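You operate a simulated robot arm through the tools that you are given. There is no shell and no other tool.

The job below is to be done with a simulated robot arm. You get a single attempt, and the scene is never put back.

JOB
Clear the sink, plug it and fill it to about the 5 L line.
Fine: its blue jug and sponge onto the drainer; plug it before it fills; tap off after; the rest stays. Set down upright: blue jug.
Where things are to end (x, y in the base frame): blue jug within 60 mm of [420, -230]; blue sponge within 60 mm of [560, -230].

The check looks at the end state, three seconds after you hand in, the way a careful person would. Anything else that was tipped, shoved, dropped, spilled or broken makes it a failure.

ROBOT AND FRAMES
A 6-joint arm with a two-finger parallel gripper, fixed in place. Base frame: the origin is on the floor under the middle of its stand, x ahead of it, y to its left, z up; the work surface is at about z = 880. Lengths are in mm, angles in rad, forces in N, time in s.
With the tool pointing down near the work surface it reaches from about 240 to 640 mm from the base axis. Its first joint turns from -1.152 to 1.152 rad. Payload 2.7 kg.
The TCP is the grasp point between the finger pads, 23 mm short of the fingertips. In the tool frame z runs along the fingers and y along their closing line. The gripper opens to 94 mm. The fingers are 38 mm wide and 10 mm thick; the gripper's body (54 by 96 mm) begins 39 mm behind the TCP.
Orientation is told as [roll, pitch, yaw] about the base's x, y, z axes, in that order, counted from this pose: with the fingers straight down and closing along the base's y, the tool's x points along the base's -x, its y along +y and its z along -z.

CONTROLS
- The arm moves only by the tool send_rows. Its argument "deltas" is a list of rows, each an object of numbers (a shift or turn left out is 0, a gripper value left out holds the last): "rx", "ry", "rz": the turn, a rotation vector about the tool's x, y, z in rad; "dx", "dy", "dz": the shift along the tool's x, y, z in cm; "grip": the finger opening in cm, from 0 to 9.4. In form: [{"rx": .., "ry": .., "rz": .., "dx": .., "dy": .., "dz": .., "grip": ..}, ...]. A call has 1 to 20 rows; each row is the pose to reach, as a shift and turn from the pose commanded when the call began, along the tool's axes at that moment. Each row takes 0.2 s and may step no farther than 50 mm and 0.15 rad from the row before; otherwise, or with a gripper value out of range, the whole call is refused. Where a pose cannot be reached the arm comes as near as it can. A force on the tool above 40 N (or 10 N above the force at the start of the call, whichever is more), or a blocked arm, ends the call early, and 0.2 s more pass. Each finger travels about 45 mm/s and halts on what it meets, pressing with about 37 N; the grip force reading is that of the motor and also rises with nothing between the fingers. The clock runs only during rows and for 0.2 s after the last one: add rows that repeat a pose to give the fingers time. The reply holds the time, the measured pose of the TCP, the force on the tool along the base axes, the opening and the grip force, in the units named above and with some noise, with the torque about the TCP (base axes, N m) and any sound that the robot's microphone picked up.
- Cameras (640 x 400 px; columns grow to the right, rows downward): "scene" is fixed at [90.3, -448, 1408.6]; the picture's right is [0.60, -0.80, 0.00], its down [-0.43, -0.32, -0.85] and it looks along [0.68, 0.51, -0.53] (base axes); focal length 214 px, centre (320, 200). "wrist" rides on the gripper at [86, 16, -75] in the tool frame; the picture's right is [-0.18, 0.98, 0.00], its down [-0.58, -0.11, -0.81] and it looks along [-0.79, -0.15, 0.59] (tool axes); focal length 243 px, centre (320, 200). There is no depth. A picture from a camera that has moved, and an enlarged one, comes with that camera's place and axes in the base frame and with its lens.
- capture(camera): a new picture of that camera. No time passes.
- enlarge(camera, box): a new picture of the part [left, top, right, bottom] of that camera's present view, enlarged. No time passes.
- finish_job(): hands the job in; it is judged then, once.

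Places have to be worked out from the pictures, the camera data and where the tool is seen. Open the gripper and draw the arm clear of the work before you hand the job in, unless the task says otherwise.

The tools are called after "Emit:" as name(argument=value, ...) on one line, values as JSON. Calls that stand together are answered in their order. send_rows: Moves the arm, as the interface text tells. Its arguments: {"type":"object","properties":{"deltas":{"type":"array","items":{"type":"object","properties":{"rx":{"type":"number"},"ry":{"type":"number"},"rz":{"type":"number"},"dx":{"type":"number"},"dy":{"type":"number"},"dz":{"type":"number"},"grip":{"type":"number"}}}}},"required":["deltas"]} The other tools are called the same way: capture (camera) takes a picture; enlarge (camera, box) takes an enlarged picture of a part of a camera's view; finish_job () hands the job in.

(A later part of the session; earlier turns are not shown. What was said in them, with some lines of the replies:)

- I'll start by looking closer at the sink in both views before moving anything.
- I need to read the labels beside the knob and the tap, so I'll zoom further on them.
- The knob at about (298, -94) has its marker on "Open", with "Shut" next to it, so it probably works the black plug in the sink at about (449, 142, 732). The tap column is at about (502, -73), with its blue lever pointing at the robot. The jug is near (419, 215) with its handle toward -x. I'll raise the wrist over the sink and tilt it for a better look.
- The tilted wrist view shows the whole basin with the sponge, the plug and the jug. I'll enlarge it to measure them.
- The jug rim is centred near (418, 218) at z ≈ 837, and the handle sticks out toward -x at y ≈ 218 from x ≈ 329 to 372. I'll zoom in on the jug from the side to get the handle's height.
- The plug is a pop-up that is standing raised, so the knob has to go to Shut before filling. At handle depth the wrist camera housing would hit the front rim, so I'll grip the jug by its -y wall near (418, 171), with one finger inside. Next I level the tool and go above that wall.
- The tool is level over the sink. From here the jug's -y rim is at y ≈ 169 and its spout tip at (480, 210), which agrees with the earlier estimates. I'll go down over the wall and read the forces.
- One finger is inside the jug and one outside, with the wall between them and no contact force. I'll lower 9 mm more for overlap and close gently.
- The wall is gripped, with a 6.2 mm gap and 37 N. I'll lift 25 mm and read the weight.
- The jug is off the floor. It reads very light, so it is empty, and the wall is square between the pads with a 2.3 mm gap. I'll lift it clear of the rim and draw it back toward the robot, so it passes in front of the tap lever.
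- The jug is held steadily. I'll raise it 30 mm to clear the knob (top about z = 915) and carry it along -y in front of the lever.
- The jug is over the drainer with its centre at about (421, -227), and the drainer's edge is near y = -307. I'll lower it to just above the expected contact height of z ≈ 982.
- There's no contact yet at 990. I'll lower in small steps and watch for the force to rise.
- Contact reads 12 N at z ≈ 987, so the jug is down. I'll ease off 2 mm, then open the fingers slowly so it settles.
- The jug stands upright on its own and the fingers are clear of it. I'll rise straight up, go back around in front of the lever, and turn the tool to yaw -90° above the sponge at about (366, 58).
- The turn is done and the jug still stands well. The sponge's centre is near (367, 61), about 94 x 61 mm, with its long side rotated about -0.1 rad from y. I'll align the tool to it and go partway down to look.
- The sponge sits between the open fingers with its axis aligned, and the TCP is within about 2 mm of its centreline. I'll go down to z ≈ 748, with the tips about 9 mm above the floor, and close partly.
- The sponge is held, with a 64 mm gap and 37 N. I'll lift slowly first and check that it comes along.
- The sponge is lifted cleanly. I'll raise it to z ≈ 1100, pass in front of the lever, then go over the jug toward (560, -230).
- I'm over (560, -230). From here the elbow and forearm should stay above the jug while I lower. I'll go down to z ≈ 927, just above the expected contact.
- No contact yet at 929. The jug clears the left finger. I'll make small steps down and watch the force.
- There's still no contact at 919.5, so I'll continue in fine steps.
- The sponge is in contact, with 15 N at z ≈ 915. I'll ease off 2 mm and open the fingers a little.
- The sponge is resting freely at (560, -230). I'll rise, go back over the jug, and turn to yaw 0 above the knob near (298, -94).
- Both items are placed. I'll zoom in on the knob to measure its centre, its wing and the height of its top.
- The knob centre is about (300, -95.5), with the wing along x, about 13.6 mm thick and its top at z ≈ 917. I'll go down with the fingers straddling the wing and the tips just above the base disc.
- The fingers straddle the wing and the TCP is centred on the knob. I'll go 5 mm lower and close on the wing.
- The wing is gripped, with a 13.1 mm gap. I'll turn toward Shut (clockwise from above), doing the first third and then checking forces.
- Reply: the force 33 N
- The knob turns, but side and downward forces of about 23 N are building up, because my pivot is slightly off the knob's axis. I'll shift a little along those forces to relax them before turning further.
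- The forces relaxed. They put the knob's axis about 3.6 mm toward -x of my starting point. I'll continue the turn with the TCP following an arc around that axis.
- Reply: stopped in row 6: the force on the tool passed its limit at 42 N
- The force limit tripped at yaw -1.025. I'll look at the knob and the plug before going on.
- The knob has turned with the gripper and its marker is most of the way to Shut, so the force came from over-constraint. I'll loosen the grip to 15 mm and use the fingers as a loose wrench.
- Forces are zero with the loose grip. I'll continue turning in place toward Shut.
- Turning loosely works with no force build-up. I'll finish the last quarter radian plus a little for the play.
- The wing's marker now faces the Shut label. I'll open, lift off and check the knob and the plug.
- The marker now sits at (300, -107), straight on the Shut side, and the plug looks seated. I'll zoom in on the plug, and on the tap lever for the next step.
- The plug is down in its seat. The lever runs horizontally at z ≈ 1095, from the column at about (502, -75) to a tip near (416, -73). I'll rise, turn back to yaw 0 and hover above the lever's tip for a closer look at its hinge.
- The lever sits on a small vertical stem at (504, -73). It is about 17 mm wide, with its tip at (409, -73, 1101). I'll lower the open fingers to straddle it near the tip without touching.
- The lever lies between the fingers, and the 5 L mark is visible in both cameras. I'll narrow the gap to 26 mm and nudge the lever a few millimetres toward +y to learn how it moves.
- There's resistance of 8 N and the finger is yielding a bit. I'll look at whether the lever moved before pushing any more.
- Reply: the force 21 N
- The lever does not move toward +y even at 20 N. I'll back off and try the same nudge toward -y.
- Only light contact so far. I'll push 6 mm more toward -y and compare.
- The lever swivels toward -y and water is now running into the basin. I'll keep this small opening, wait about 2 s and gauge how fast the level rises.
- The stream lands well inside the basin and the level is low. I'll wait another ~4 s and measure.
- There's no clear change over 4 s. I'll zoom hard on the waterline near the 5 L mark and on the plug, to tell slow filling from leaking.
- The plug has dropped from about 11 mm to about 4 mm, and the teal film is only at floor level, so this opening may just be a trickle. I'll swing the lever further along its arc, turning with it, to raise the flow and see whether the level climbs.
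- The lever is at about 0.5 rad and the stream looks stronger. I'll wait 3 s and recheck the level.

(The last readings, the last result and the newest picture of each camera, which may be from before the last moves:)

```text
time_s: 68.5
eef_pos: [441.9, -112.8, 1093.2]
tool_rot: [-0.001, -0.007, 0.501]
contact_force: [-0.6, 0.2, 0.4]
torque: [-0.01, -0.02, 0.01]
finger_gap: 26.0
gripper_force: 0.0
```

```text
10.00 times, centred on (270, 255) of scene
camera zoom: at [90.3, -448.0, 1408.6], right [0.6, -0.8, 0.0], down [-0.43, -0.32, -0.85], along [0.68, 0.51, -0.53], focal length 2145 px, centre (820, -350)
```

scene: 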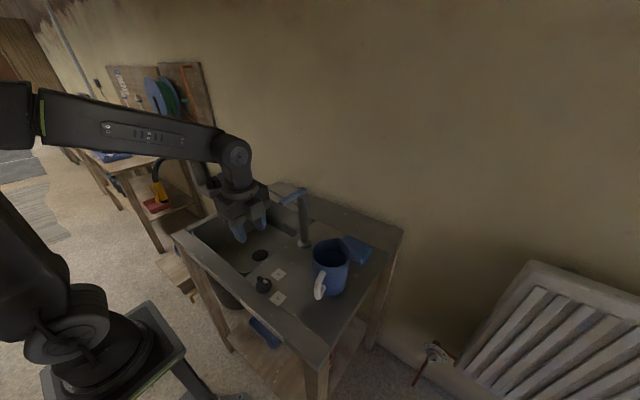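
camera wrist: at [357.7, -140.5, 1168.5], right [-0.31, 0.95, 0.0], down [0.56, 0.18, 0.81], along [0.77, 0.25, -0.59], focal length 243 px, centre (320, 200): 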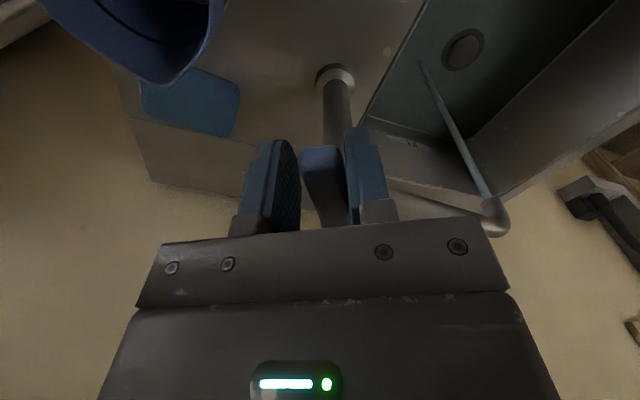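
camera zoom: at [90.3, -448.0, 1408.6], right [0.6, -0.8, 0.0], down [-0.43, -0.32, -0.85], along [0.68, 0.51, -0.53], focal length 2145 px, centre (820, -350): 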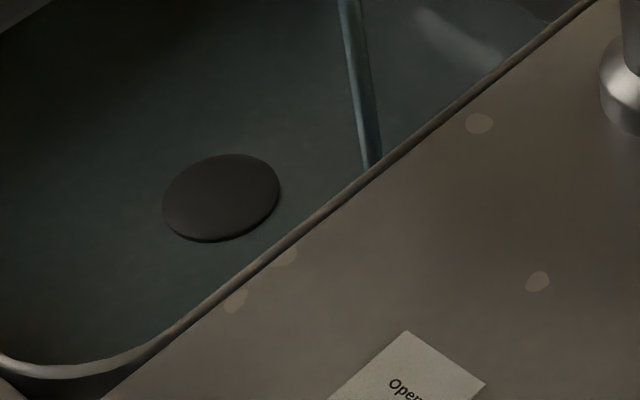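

The drain ring is now submerged and the waterline is climbing, so the plug is holding. The blue line is still about 30-35 mm above the water. I'll wait 4 s and measure the rate.

Emit:
send_rows(deltas=[{"dy": 0}, {"dy": 0}, {"dy": 0}, {"dy": 0}, {"dy": 0}, {"dy": 0}, {"dy": 0}, {"dy": 0}, {"dy": 0}, {"dy": 0}, {"dy": 0}, {"dy": 0}, {"dy": 0}, {"dy": 0}, {"dy": 0}, {"dy": 0}, {"dy": 0}, {"dy": 0}, {"dy": 0}])

Emit:
enlarge(camera="scene", box=[230, 200, 320, 270])

Emit:
enlarge(camera="scene", box=[270, 210, 320, 245])

```text
time_s: 72.5
eef_pos: [442.4, -113.3, 1095.1]
tool_rot: [-0.002, -0.009, 0.501]
contact_force: [0.4, -0.8, -0.5]
torque: [0.02, 0.01, 0.01]
finger_gap: 25.9
gripper_force: 0.0
```

```text
5.71 times, centred on (275, 235) of scene
camera zoom: at [90.3, -448.0, 1408.6], right [0.6, -0.8, 0.0], down [-0.43, -0.32, -0.85], along [0.68, 0.51, -0.53], focal length 1226 px, centre (577, 0)
```

zoom: 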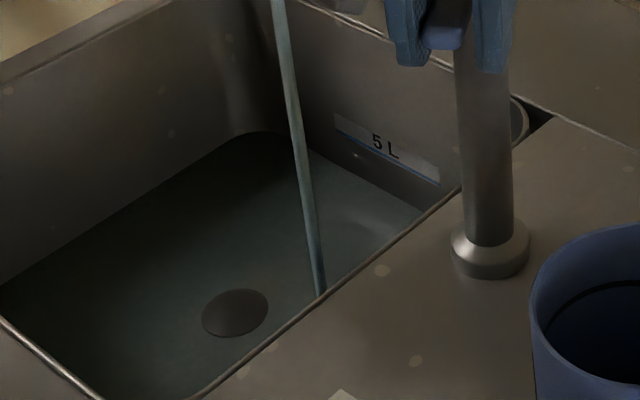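

```text
11.43 times, centred on (295, 228) of scene
camera zoom: at [90.3, -448.0, 1408.6], right [0.6, -0.8, 0.0], down [-0.43, -0.32, -0.85], along [0.68, 0.51, -0.53], focal length 2451 px, centre (606, -114)
```

zoom: 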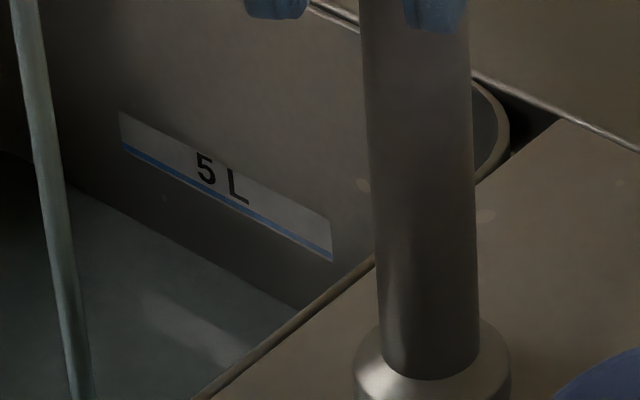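

The level is rising slowly. In this zoom the gap to the blue line is about 66 px, or roughly 31 mm. I'll wait another 4 s and measure with the same zoom.

Emit:
send_rows(deltas=[{"dy": 0}, {"dy": 0}, {"dy": 0}, {"dy": 0}, {"dy": 0}, {"dy": 0}, {"dy": 0}, {"dy": 0}, {"dy": 0}, {"dy": 0}, {"dy": 0}, {"dy": 0}, {"dy": 0}, {"dy": 0}, {"dy": 0}, {"dy": 0}, {"dy": 0}, {"dy": 0}, {"dy": 0}, {"dy": 0}])

Emit:
enlarge(camera="scene", box=[270, 210, 320, 245])

```text
time_s: 76.7
eef_pos: [441.1, -112.6, 1092.7]
tool_rot: [-0.002, -0.008, 0.501]
contact_force: [-0.6, 0.0, 0.4]
torque: [0.01, -0.02, -0.02]
finger_gap: 26.3
gripper_force: 0.1
```

```text
11.43 times, centred on (295, 228) of scene
camera zoom: at [90.3, -448.0, 1408.6], right [0.6, -0.8, 0.0], down [-0.43, -0.32, -0.85], along [0.68, 0.51, -0.53], focal length 2451 px, centre (606, -114)
```

zoom: 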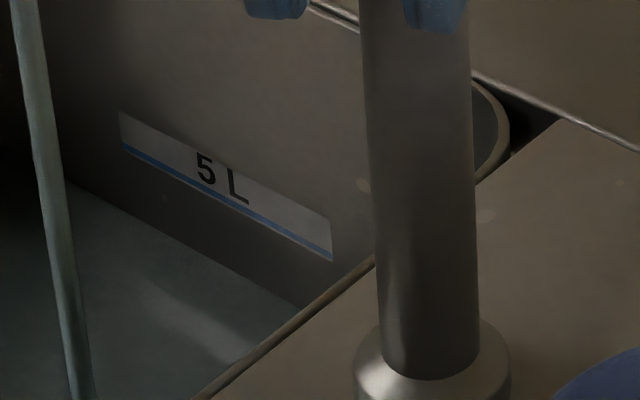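

The level rises about 0.75 mm/s (7 px in 4.2 s), with about 58 px left to the line, so roughly 35-38 s more at this flow. I'll keep the lever here and wait.

Emit:
send_rows(deltas=[{"dy": 0}, {"dy": 0}, {"dy": 0}, {"dy": 0}, {"dy": 0}, {"dy": 0}, {"dy": 0}, {"dy": 0}, {"dy": 0}, {"dy": 0}, {"dy": 0}, {"dy": 0}, {"dy": 0}, {"dy": 0}, {"dy": 0}, {"dy": 0}, {"dy": 0}, {"dy": 0}, {"dy": 0}, {"dy": 0}])

Emit:
send_rows(deltas=[{"dy": 0}, {"dy": 0}, {"dy": 0}, {"dy": 0}, {"dy": 0}, {"dy": 0}, {"dy": 0}, {"dy": 0}, {"dy": 0}, {"dy": 0}, {"dy": 0}, {"dy": 0}, {"dy": 0}, {"dy": 0}, {"dy": 0}, {"dy": 0}, {"dy": 0}, {"dy": 0}, {"dy": 0}, {"dy": 0}])

Emit:
enlarge(camera="scene", box=[270, 210, 320, 245])

Emit:
enlarge(camera="scene", box=[190, 160, 330, 290])

```text
time_s: 80.8
eef_pos: [441.5, -113.5, 1094.4]
tool_rot: [-0.002, -0.007, 0.502]
contact_force: [0.6, -0.3, 0.0]
torque: [-0.01, -0.01, 0.0]
finger_gap: 26.0
gripper_force: 0.0
```

```text
time_s: 85.0
eef_pos: [441.9, -113.0, 1093.4]
tool_rot: [-0.001, -0.007, 0.5]
contact_force: [0.1, 0.4, 0.2]
torque: [0.0, -0.01, 0.02]
finger_gap: 26.0
gripper_force: 0.1
```

```text
11.43 times, centred on (295, 228) of scene
camera zoom: at [90.3, -448.0, 1408.6], right [0.6, -0.8, 0.0], down [-0.43, -0.32, -0.85], along [0.68, 0.51, -0.53], focal length 2451 px, centre (606, -114)
```

zoom: 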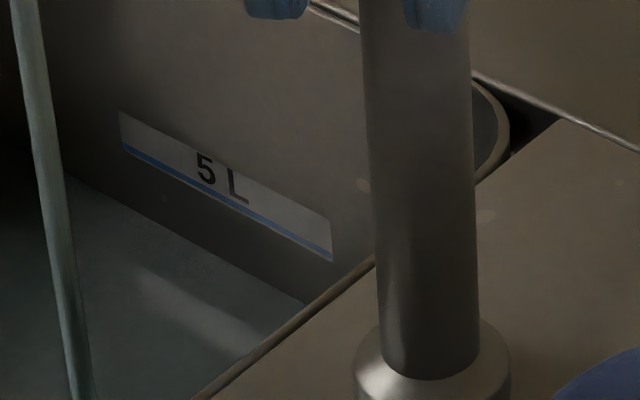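

```text
3.08 times, centred on (260, 225) of scene
camera zoom: at [90.3, -448.0, 1408.6], right [0.6, -0.8, 0.0], down [-0.43, -0.32, -0.85], along [0.68, 0.51, -0.53], focal length 660 px, centre (505, 123)
```

zoom: 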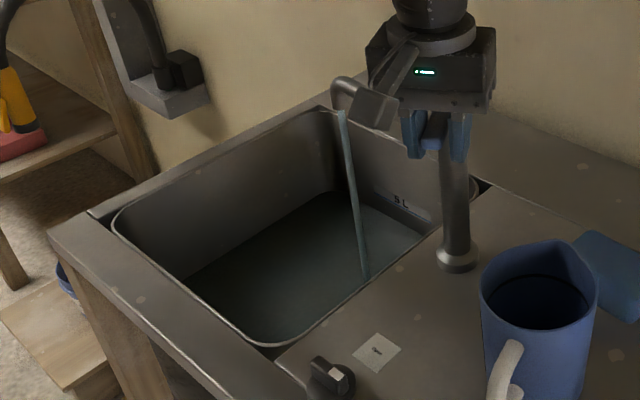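

The change is small, so I need a finer measure. I'll zoom tightly on the wall between the line and the water.

Emit:
enlarge(camera="scene", box=[280, 220, 300, 240])

Emit:
enlarge(camera="wrist", box=[360, 100, 460, 180])

```text
16.00 times, centred on (290, 230) of scene
camera zoom: at [90.3, -448.0, 1408.6], right [0.6, -0.8, 0.0], down [-0.43, -0.32, -0.85], along [0.68, 0.51, -0.53], focal length 3432 px, centre (800, -280)
```

zoom: 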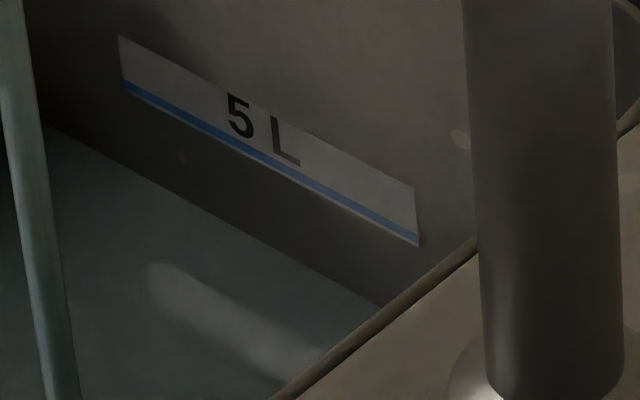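

```text
5.00 times, centred on (410, 140) of wrist
camera zoom: at [357.6, -140.2, 1168.5], right [-0.31, 0.95, 0.0], down [0.56, 0.18, 0.81], along [0.77, 0.25, -0.59], focal length 1213 px, centre (-130, 500)
```

zoom: 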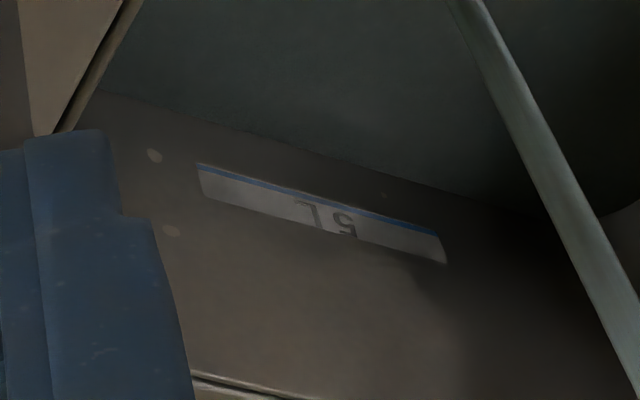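

The gap is now about 27 mm, so the rate is only about 0.4 mm/s. I'll swing the lever further along its arc, to about 1.0 rad, for more flow.

Emit:
send_rows(deltas=[{"dx": -0.12, "dy": -0.92, "rz": -0.125}, {"dx": -0.35, "dy": -1.83, "rz": -0.25}, {"dx": -0.7, "dy": -2.71, "rz": -0.375}, {"dx": -1.16, "dy": -3.53, "rz": -0.5}, {"dx": -1.16, "dy": -3.53, "rz": -0.5}])

Emit:
capture(camera="wrist")

Emit:
enlarge(camera="scene", box=[190, 160, 330, 290])

Emit:
enlarge(camera="scene", box=[280, 220, 300, 240])

```text
time_s: 86.2
eef_pos: [467.5, -137.6, 1095.7]
tool_rot: [-0.003, -0.003, 1.002]
contact_force: [-0.8, -0.5, 0.3]
torque: [0.01, 0.0, 0.03]
finger_gap: 26.7
gripper_force: 0.6
```

```text
taken
camera wrist: at [406.8, -203.1, 1169.5], right [-0.73, 0.69, 0.0], down [0.4, 0.43, 0.81], along [0.56, 0.59, -0.59], focal length 243 px, centre (320, 200)
```

wrist: 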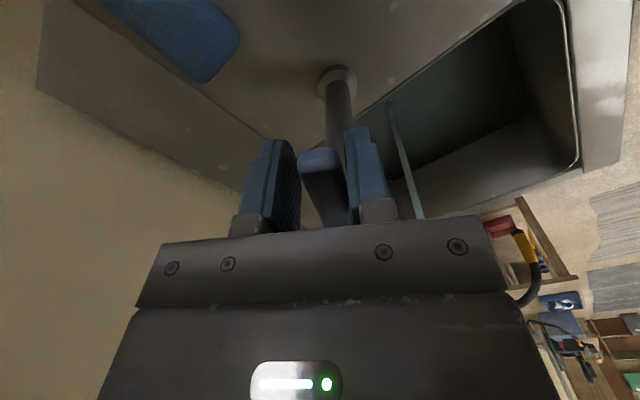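

```text
3.08 times, centred on (260, 225) of scene
camera zoom: at [90.3, -448.0, 1408.6], right [0.6, -0.8, 0.0], down [-0.43, -0.32, -0.85], along [0.68, 0.51, -0.53], focal length 660 px, centre (505, 123)
```

zoom: 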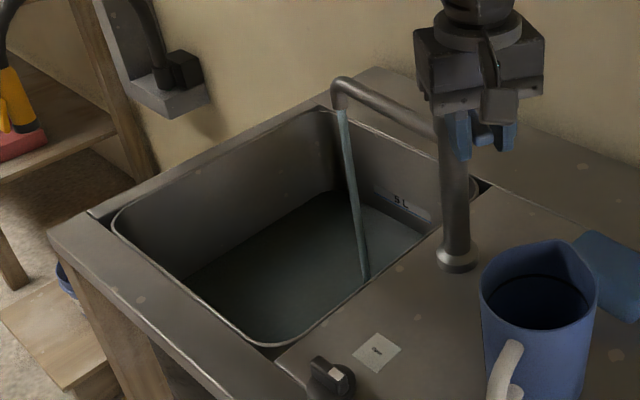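

```text
16.00 times, centred on (290, 230) of scene
camera zoom: at [90.3, -448.0, 1408.6], right [0.6, -0.8, 0.0], down [-0.43, -0.32, -0.85], along [0.68, 0.51, -0.53], focal length 3432 px, centre (800, -280)
```

zoom: 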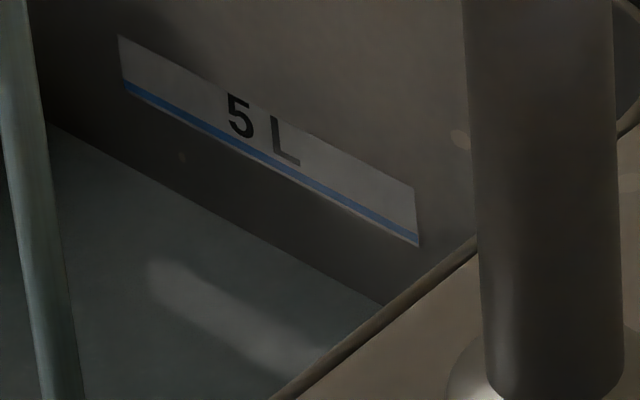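

The stream looks thicker and the lever follows the fingers with no force. I'll wait 4 s and measure again in the same tight zoom.

Emit:
send_rows(deltas=[{"dy": 0}, {"dy": 0}, {"dy": 0}, {"dy": 0}, {"dy": 0}, {"dy": 0}, {"dy": 0}, {"dy": 0}, {"dy": 0}, {"dy": 0}, {"dy": 0}, {"dy": 0}, {"dy": 0}, {"dy": 0}, {"dy": 0}, {"dy": 0}, {"dy": 0}, {"dy": 0}, {"dy": 0}, {"dy": 0}])

Emit:
enlarge(camera="scene", box=[280, 220, 300, 240])

```text
time_s: 90.5
eef_pos: [466.7, -138.0, 1095.4]
tool_rot: [-0.002, -0.005, 1.002]
contact_force: [-0.2, -0.3, 0.5]
torque: [-0.03, -0.01, 0.0]
finger_gap: 25.8
gripper_force: 0.1
```

```text
16.00 times, centred on (290, 230) of scene
camera zoom: at [90.3, -448.0, 1408.6], right [0.6, -0.8, 0.0], down [-0.43, -0.32, -0.85], along [0.68, 0.51, -0.53], focal length 3432 px, centre (800, -280)
```

zoom: 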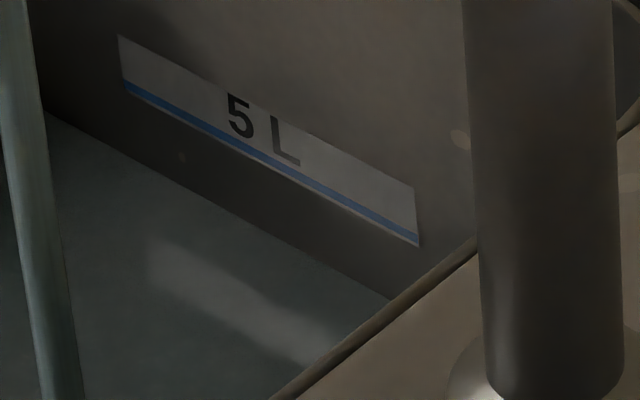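

The waterline rose about 11 px (about 3.8 mm) in the last 4-5 s, and about 67 px remain, so roughly 27 s. I'll wait two more calls and check.

Emit:
send_rows(deltas=[{"dy": 0}, {"dy": 0}, {"dy": 0}, {"dy": 0}, {"dy": 0}, {"dy": 0}, {"dy": 0}, {"dy": 0}, {"dy": 0}, {"dy": 0}, {"dy": 0}, {"dy": 0}, {"dy": 0}, {"dy": 0}, {"dy": 0}, {"dy": 0}, {"dy": 0}, {"dy": 0}, {"dy": 0}, {"dy": 0}])

Emit:
send_rows(deltas=[{"dy": 0}, {"dy": 0}, {"dy": 0}, {"dy": 0}, {"dy": 0}, {"dy": 0}, {"dy": 0}, {"dy": 0}, {"dy": 0}, {"dy": 0}, {"dy": 0}, {"dy": 0}, {"dy": 0}, {"dy": 0}, {"dy": 0}, {"dy": 0}, {"dy": 0}, {"dy": 0}, {"dy": 0}, {"dy": 0}])

Emit:
enlarge(camera="scene", box=[280, 220, 300, 240])

Emit:
capture(camera="scene")

```text
time_s: 94.7
eef_pos: [466.4, -137.5, 1095.4]
tool_rot: [-0.004, -0.005, 1.001]
contact_force: [0.0, -0.9, 0.1]
torque: [-0.01, -0.01, -0.03]
finger_gap: 26.0
gripper_force: 0.1
```

```text
time_s: 98.8
eef_pos: [466.8, -138.2, 1094.8]
tool_rot: [-0.002, -0.005, 1.002]
contact_force: [-0.2, 0.9, 0.5]
torque: [-0.05, 0.03, 0.03]
finger_gap: 26.0
gripper_force: 0.0
```

```text
16.00 times, centred on (290, 230) of scene
camera zoom: at [90.3, -448.0, 1408.6], right [0.6, -0.8, 0.0], down [-0.43, -0.32, -0.85], along [0.68, 0.51, -0.53], focal length 3432 px, centre (800, -280)
```

zoom: 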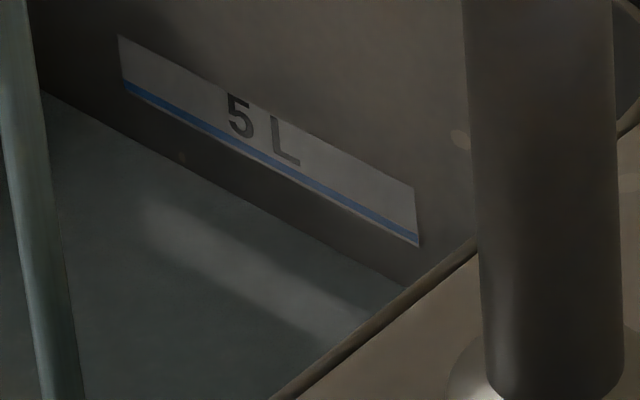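

```text
taken
```

scene: 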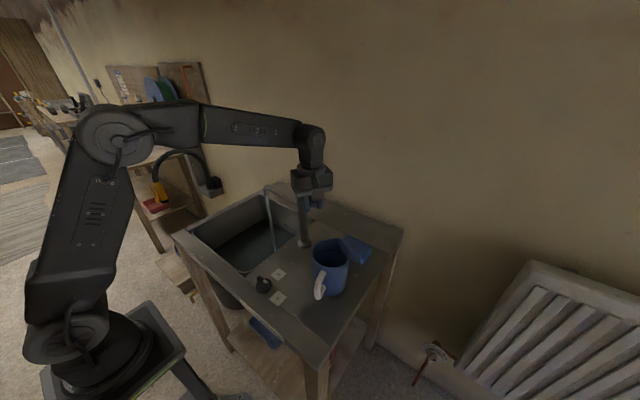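

The gap is now about 47 px and closing at 2.4 px/s, so about 19 s to the line. I'll wait 3 more calls (about 12.5 s), then check before closing.

Emit:
send_rows(deltas=[{"dy": 0}, {"dy": 0}, {"dy": 0}, {"dy": 0}, {"dy": 0}, {"dy": 0}, {"dy": 0}, {"dy": 0}, {"dy": 0}, {"dy": 0}, {"dy": 0}, {"dy": 0}, {"dy": 0}, {"dy": 0}, {"dy": 0}, {"dy": 0}, {"dy": 0}, {"dy": 0}, {"dy": 0}, {"dy": 0}])

Emit:
send_rows(deltas=[{"dy": 0}, {"dy": 0}, {"dy": 0}, {"dy": 0}, {"dy": 0}, {"dy": 0}, {"dy": 0}, {"dy": 0}, {"dy": 0}, {"dy": 0}, {"dy": 0}, {"dy": 0}, {"dy": 0}, {"dy": 0}, {"dy": 0}, {"dy": 0}, {"dy": 0}, {"dy": 0}, {"dy": 0}, {"dy": 0}])

Emit:
enlarge(camera="scene", box=[280, 220, 300, 240])

```text
time_s: 103.0
eef_pos: [467.5, -139.0, 1095.0]
tool_rot: [-0.004, -0.004, 1.0]
contact_force: [0.0, -0.4, -0.3]
torque: [0.01, -0.01, -0.01]
finger_gap: 26.0
gripper_force: 0.1
```

```text
time_s: 107.2
eef_pos: [466.9, -138.4, 1096.1]
tool_rot: [-0.003, -0.006, 1.002]
contact_force: [0.7, 0.7, 0.1]
torque: [0.01, -0.04, 0.02]
finger_gap: 25.9
gripper_force: 0.0
```

```text
16.00 times, centred on (290, 230) of scene
camera zoom: at [90.3, -448.0, 1408.6], right [0.6, -0.8, 0.0], down [-0.43, -0.32, -0.85], along [0.68, 0.51, -0.53], focal length 3432 px, centre (800, -280)
```

zoom: 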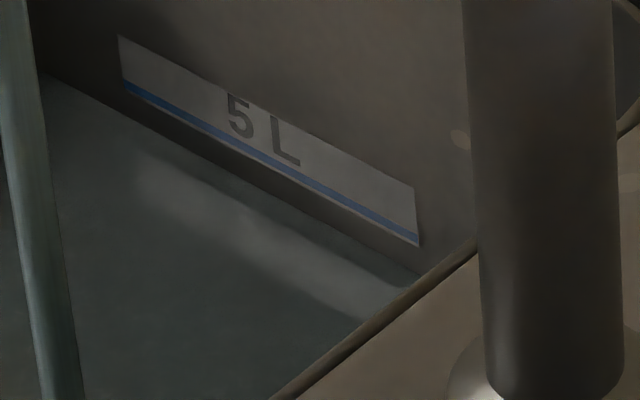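

About 29 px remain at 2.15 px/s. I'll wait one full call and one shorter one (about 8 s), then check again.

Emit:
send_rows(deltas=[{"dy": 0}, {"dy": 0}, {"dy": 0}, {"dy": 0}, {"dy": 0}, {"dy": 0}, {"dy": 0}, {"dy": 0}, {"dy": 0}, {"dy": 0}, {"dy": 0}, {"dy": 0}, {"dy": 0}, {"dy": 0}, {"dy": 0}, {"dy": 0}, {"dy": 0}, {"dy": 0}, {"dy": 0}, {"dy": 0}])

Emit:
send_rows(deltas=[{"dy": 0}, {"dy": 0}, {"dy": 0}, {"dy": 0}, {"dy": 0}, {"dy": 0}, {"dy": 0}, {"dy": 0}, {"dy": 0}, {"dy": 0}, {"dy": 0}, {"dy": 0}, {"dy": 0}, {"dy": 0}, {"dy": 0}, {"dy": 0}, {"dy": 0}, {"dy": 0}])

Emit:
enlarge(camera="scene", box=[280, 220, 300, 240])

```text
time_s: 111.5
eef_pos: [467.4, -138.0, 1094.5]
tool_rot: [-0.004, -0.004, 0.999]
contact_force: [0.4, -0.7, -1.4]
torque: [0.0, 0.01, 0.0]
finger_gap: 26.0
gripper_force: 0.0
```

```text
time_s: 115.2
eef_pos: [468.1, -138.3, 1095.0]
tool_rot: [-0.004, -0.004, 1.001]
contact_force: [-0.3, -0.2, 0.7]
torque: [0.01, 0.0, 0.01]
finger_gap: 26.1
gripper_force: 0.1
```

```text
16.00 times, centred on (290, 230) of scene
camera zoom: at [90.3, -448.0, 1408.6], right [0.6, -0.8, 0.0], down [-0.43, -0.32, -0.85], along [0.68, 0.51, -0.53], focal length 3432 px, centre (800, -280)
```

zoom: 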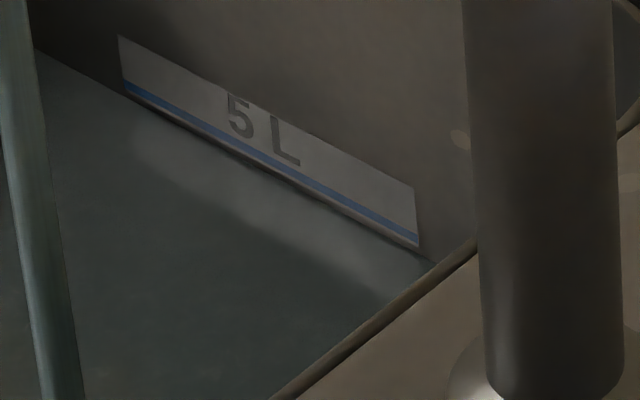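

The waterline is about 11 px (under 4 mm) below the centre of the blue line, rising about 2.5 px/s. I'll wait 2.6 s more, then swing the lever back along its arc to the closed stop.

Emit:
send_rows(deltas=[{"dy": 0}, {"dy": 0}, {"dy": 0}, {"dy": 0}, {"dy": 0}, {"dy": 0}, {"dy": 0}, {"dy": 0}, {"dy": 0}, {"dy": 0}, {"dy": 0}, {"dy": 0}])

Emit:
send_rows(deltas=[{"dx": -0.11, "dy": 1.89, "rz": 0.125}, {"dx": -0.34, "dy": 2.8, "rz": 0.25}, {"dx": -0.68, "dy": 3.66, "rz": 0.375}, {"dx": -1.13, "dy": 4.49, "rz": 0.5}, {"dx": -1.68, "dy": 5.25, "rz": 0.625}, {"dx": -2.32, "dy": 5.94, "rz": 0.75}, {"dx": -3.03, "dy": 6.55, "rz": 0.875}, {"dx": -3.83, "dy": 7.05, "rz": 1.0}, {"dx": -4.0, "dy": 7.16, "rz": 1.0}, {"dx": -4.0, "dy": 7.16, "rz": 1.0}])

Emit:
capture(camera="wrist")

Emit:
enlarge(camera="scene", box=[280, 220, 300, 240])

Emit:
enlarge(camera="scene", box=[190, 160, 330, 290])

```text
time_s: 117.8
eef_pos: [467.8, -138.8, 1095.4]
tool_rot: [-0.003, -0.006, 1.002]
contact_force: [0.7, -0.1, 0.9]
torque: [-0.01, -0.03, -0.03]
finger_gap: 26.0
gripper_force: 0.1
```

```text
time_s: 120.0
eef_pos: [429.3, -69.6, 1094.3]
tool_rot: [0.0, -0.008, -0.002]
contact_force: [5.6, -18.8, -1.1]
torque: [-0.04, -0.17, -0.27]
finger_gap: 34.3
gripper_force: 9.2
```

```text
taken
camera wrist: at [343.1, -50.5, 1168.3], right [0.19, 0.98, 0.0], down [0.58, -0.11, 0.81], along [0.8, -0.15, -0.59], focal length 243 px, centre (320, 200)
```

wrist: 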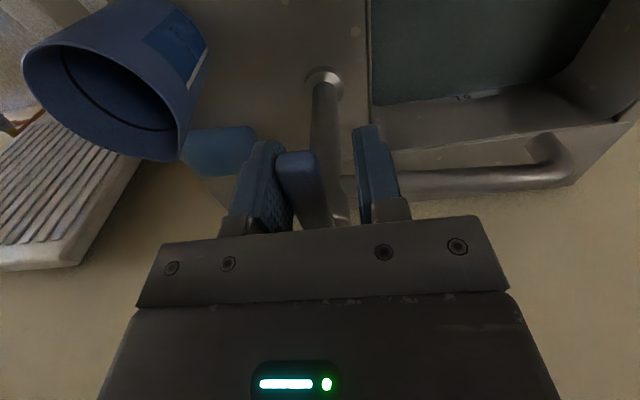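

```text
16.00 times, centred on (290, 230) of scene
camera zoom: at [90.5, -448.6, 1408.4], right [0.6, -0.8, 0.0], down [-0.43, -0.32, -0.85], along [0.68, 0.51, -0.53], focal length 3432 px, centre (800, -280)
```

zoom: 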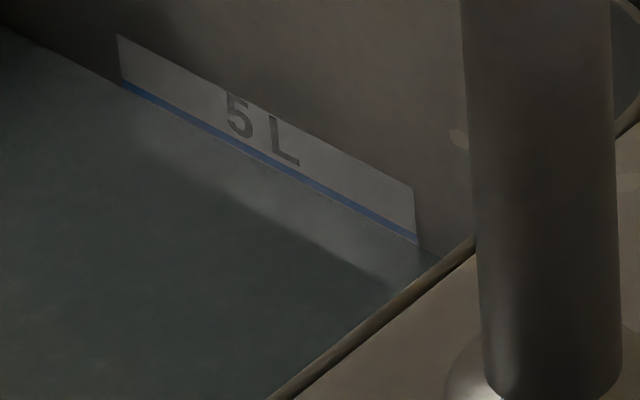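

```text
3.08 times, centred on (260, 225) of scene
camera zoom: at [90.5, -448.6, 1408.4], right [0.6, -0.8, 0.0], down [-0.43, -0.32, -0.85], along [0.68, 0.51, -0.53], focal length 660 px, centre (505, 123)
```

zoom: 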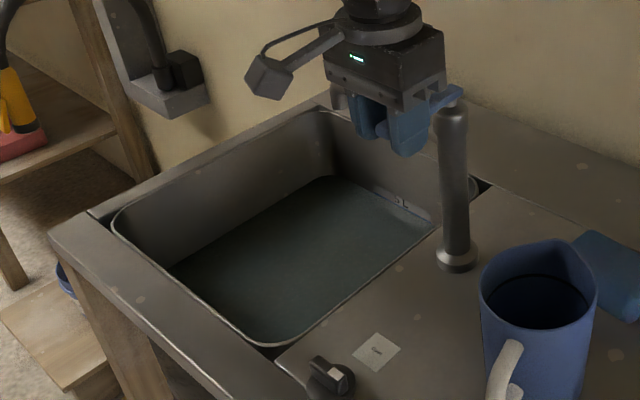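

The stream has stopped and the waterline sits on the blue line, with the lever at its closed stop. I'll ease off to centre, open the fingers and lift straight up away from the lever.

Emit:
send_rows(deltas=[{"dy": -0.4}, {"dy": -0.75, "grip": 3.2}, {"dy": -0.75, "grip": 4}, {"dy": -0.75, "grip": 4}, {"dy": -0.75, "dz": -2}, {"dy": -0.75, "dz": -5}, {"dy": -0.75, "dz": -8}, {"dy": -0.75, "dz": -11}, {"dy": -0.75, "dz": -11}])

Emit:
capture(camera="wrist")

Emit:
enlarge(camera="scene", box=[190, 160, 330, 290])

Emit:
enlarge(camera="scene", box=[280, 220, 300, 240])

```text
time_s: 122.0
eef_pos: [428.0, -73.5, 1205.3]
tool_rot: [0.001, -0.006, 0.0]
contact_force: [0.0, -0.6, -0.6]
torque: [0.04, 0.0, 0.03]
finger_gap: 40.2
gripper_force: 0.0
```

```text
taken
camera wrist: at [341.1, -58.2, 1279.6], right [0.18, 0.98, 0.0], down [0.58, -0.11, 0.81], along [0.8, -0.15, -0.59], focal length 243 px, centre (320, 200)
```

wrist: 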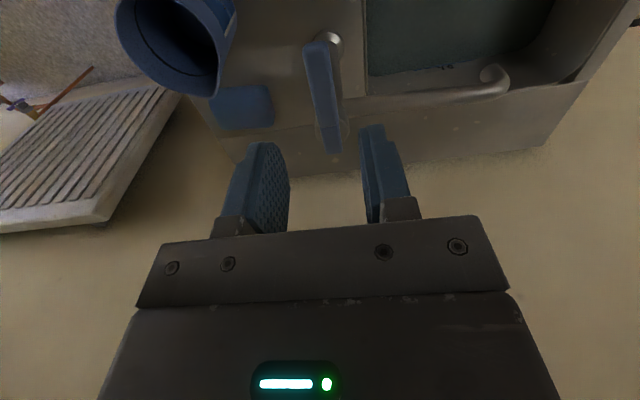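

```text
3.08 times, centred on (260, 225) of scene
camera zoom: at [90.3, -448.0, 1408.6], right [0.6, -0.8, 0.0], down [-0.43, -0.32, -0.85], along [0.68, 0.51, -0.53], focal length 660 px, centre (505, 123)
```

zoom: 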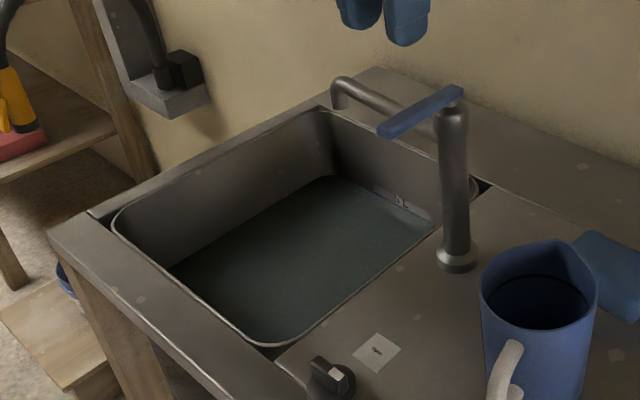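

```text
16.00 times, centred on (290, 230) of scene
camera zoom: at [90.3, -448.0, 1408.6], right [0.6, -0.8, 0.0], down [-0.43, -0.32, -0.85], along [0.68, 0.51, -0.53], focal length 3432 px, centre (800, -280)
```

zoom: 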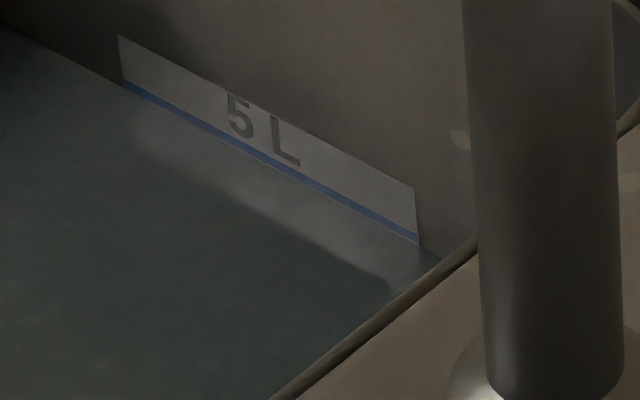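

The tap is off and the level holds on the line. I'll retract the arm to about its starting pose with the gripper open, wait a few seconds, and check for leaks or drips.

Emit:
send_rows(deltas=[{"dx": 2, "dz": -2, "grip": 6}, {"dx": 5, "dz": -5, "grip": 8}, {"dx": 8, "dz": -8, "grip": 9.4}, {"dx": 11, "dz": -10, "grip": 9.4}, {"dx": 14.5, "dz": -12, "grip": 9.4}, {"dx": 14.5, "dz": -12}, {"dx": 14.5, "dz": -12}, {"dx": 14.5, "dz": -12}, {"dx": 14.5, "dz": -12}, {"dx": 14.5, "dz": -12}, {"dx": 14.5, "dz": -12}, {"dx": 14.5, "dz": -12}, {"dx": 14.5, "dz": -12}, {"dx": 14.5, "dz": -12}, {"dx": 14.5, "dz": -12}, {"dx": 14.5, "dz": -12}, {"dx": 14.5, "dz": -12}, {"dx": 14.5, "dz": -12}, {"dx": 14.5, "dz": -12}, {"dx": 14.5, "dz": -12}])

Emit:
capture(camera="scene")

Emit:
enlarge(camera="scene", box=[280, 220, 300, 240])

Emit:
enlarge(camera="scene", box=[230, 170, 410, 310])

Emit:
enlarge(camera="wrist", box=[180, 0, 580, 190])

```text
time_s: 126.2
eef_pos: [281.7, -74.6, 1323.9]
tool_rot: [0.002, -0.007, 0.0]
contact_force: [-0.1, 0.3, -0.7]
torque: [-0.01, 0.04, -0.02]
finger_gap: 94.1
gripper_force: 0.1
```

```text
taken
```

scene: 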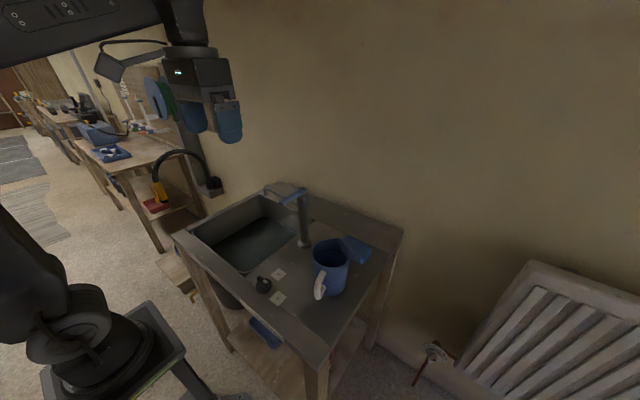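

```text
16.00 times, centred on (290, 230) of scene
camera zoom: at [90.3, -448.0, 1408.6], right [0.6, -0.8, 0.0], down [-0.43, -0.32, -0.85], along [0.68, 0.51, -0.53], focal length 3432 px, centre (800, -280)
```

zoom: 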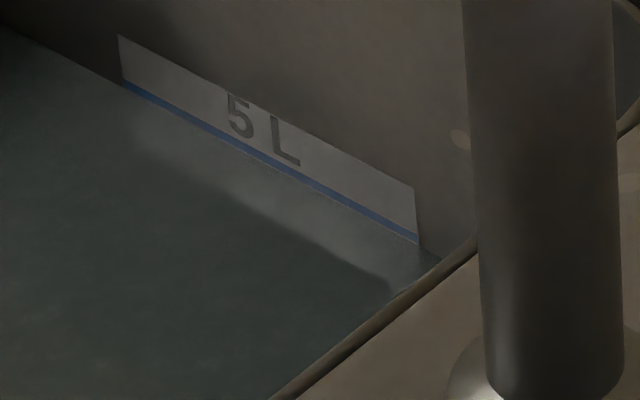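

```text
2.86 times, centred on (320, 240) of scene
camera zoom: at [90.3, -448.0, 1408.6], right [0.6, -0.8, 0.0], down [-0.43, -0.32, -0.85], along [0.68, 0.51, -0.53], focal length 613 px, centre (320, 86)
```

zoom: 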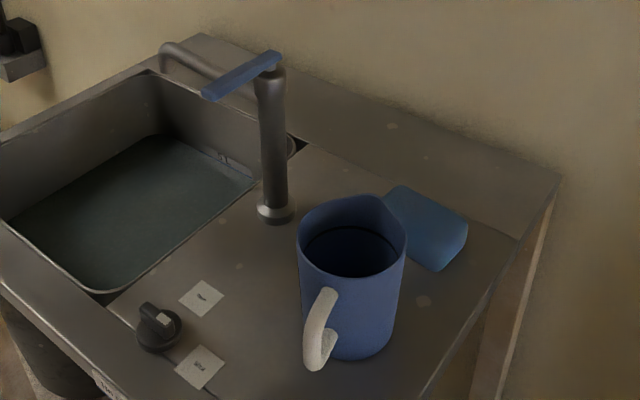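

```text
1.60 times, centred on (380, 95) of wrist
camera zoom: at [195.2, -58.3, 1397.7], right [0.18, 0.98, 0.0], down [0.58, -0.11, 0.81], along [0.8, -0.15, -0.59], focal length 388 px, centre (224, 368)
```

zoom: 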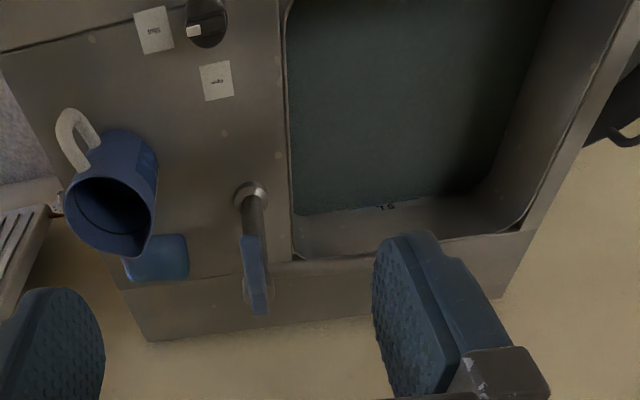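

Four seconds on, the level is unchanged on the 5 L line, with no stream and the knob at Shut. The jug stands upright at about (422, -232) and the sponge lies at about (560, -230). The arm is clear with the gripper open, so I'm handing the job in.

Emit:
finish_job()

```text
The job is handed in.
```

The sink is cleared, plugged and filled to the 5 L line, the tap is off, and I've handed the job in. I don't have the result of the check.

- **Jug:** the blue jug stands upright on the drainer at about (422, -232).
- **Sponge:** the blue sponge lies on the drainer at about (560, -230).
- **Plug:** I turned the knob to Shut before any water ran. The water level then held steady for four seconds after the tap was closed.
- **Water:** the waterline sits on the blue 5 L line. The tap lever is back at its closed stop and nothing is running.
- **Arm:** it is back near its starting pose with the gripper open.

I saw nothing else moved or spilled. While I was turning the knob, the arm stopped once at its force limit (42 N). I loosened the grip and finished the turn without force, and in the pictures the knob looked undamaged afterwards.
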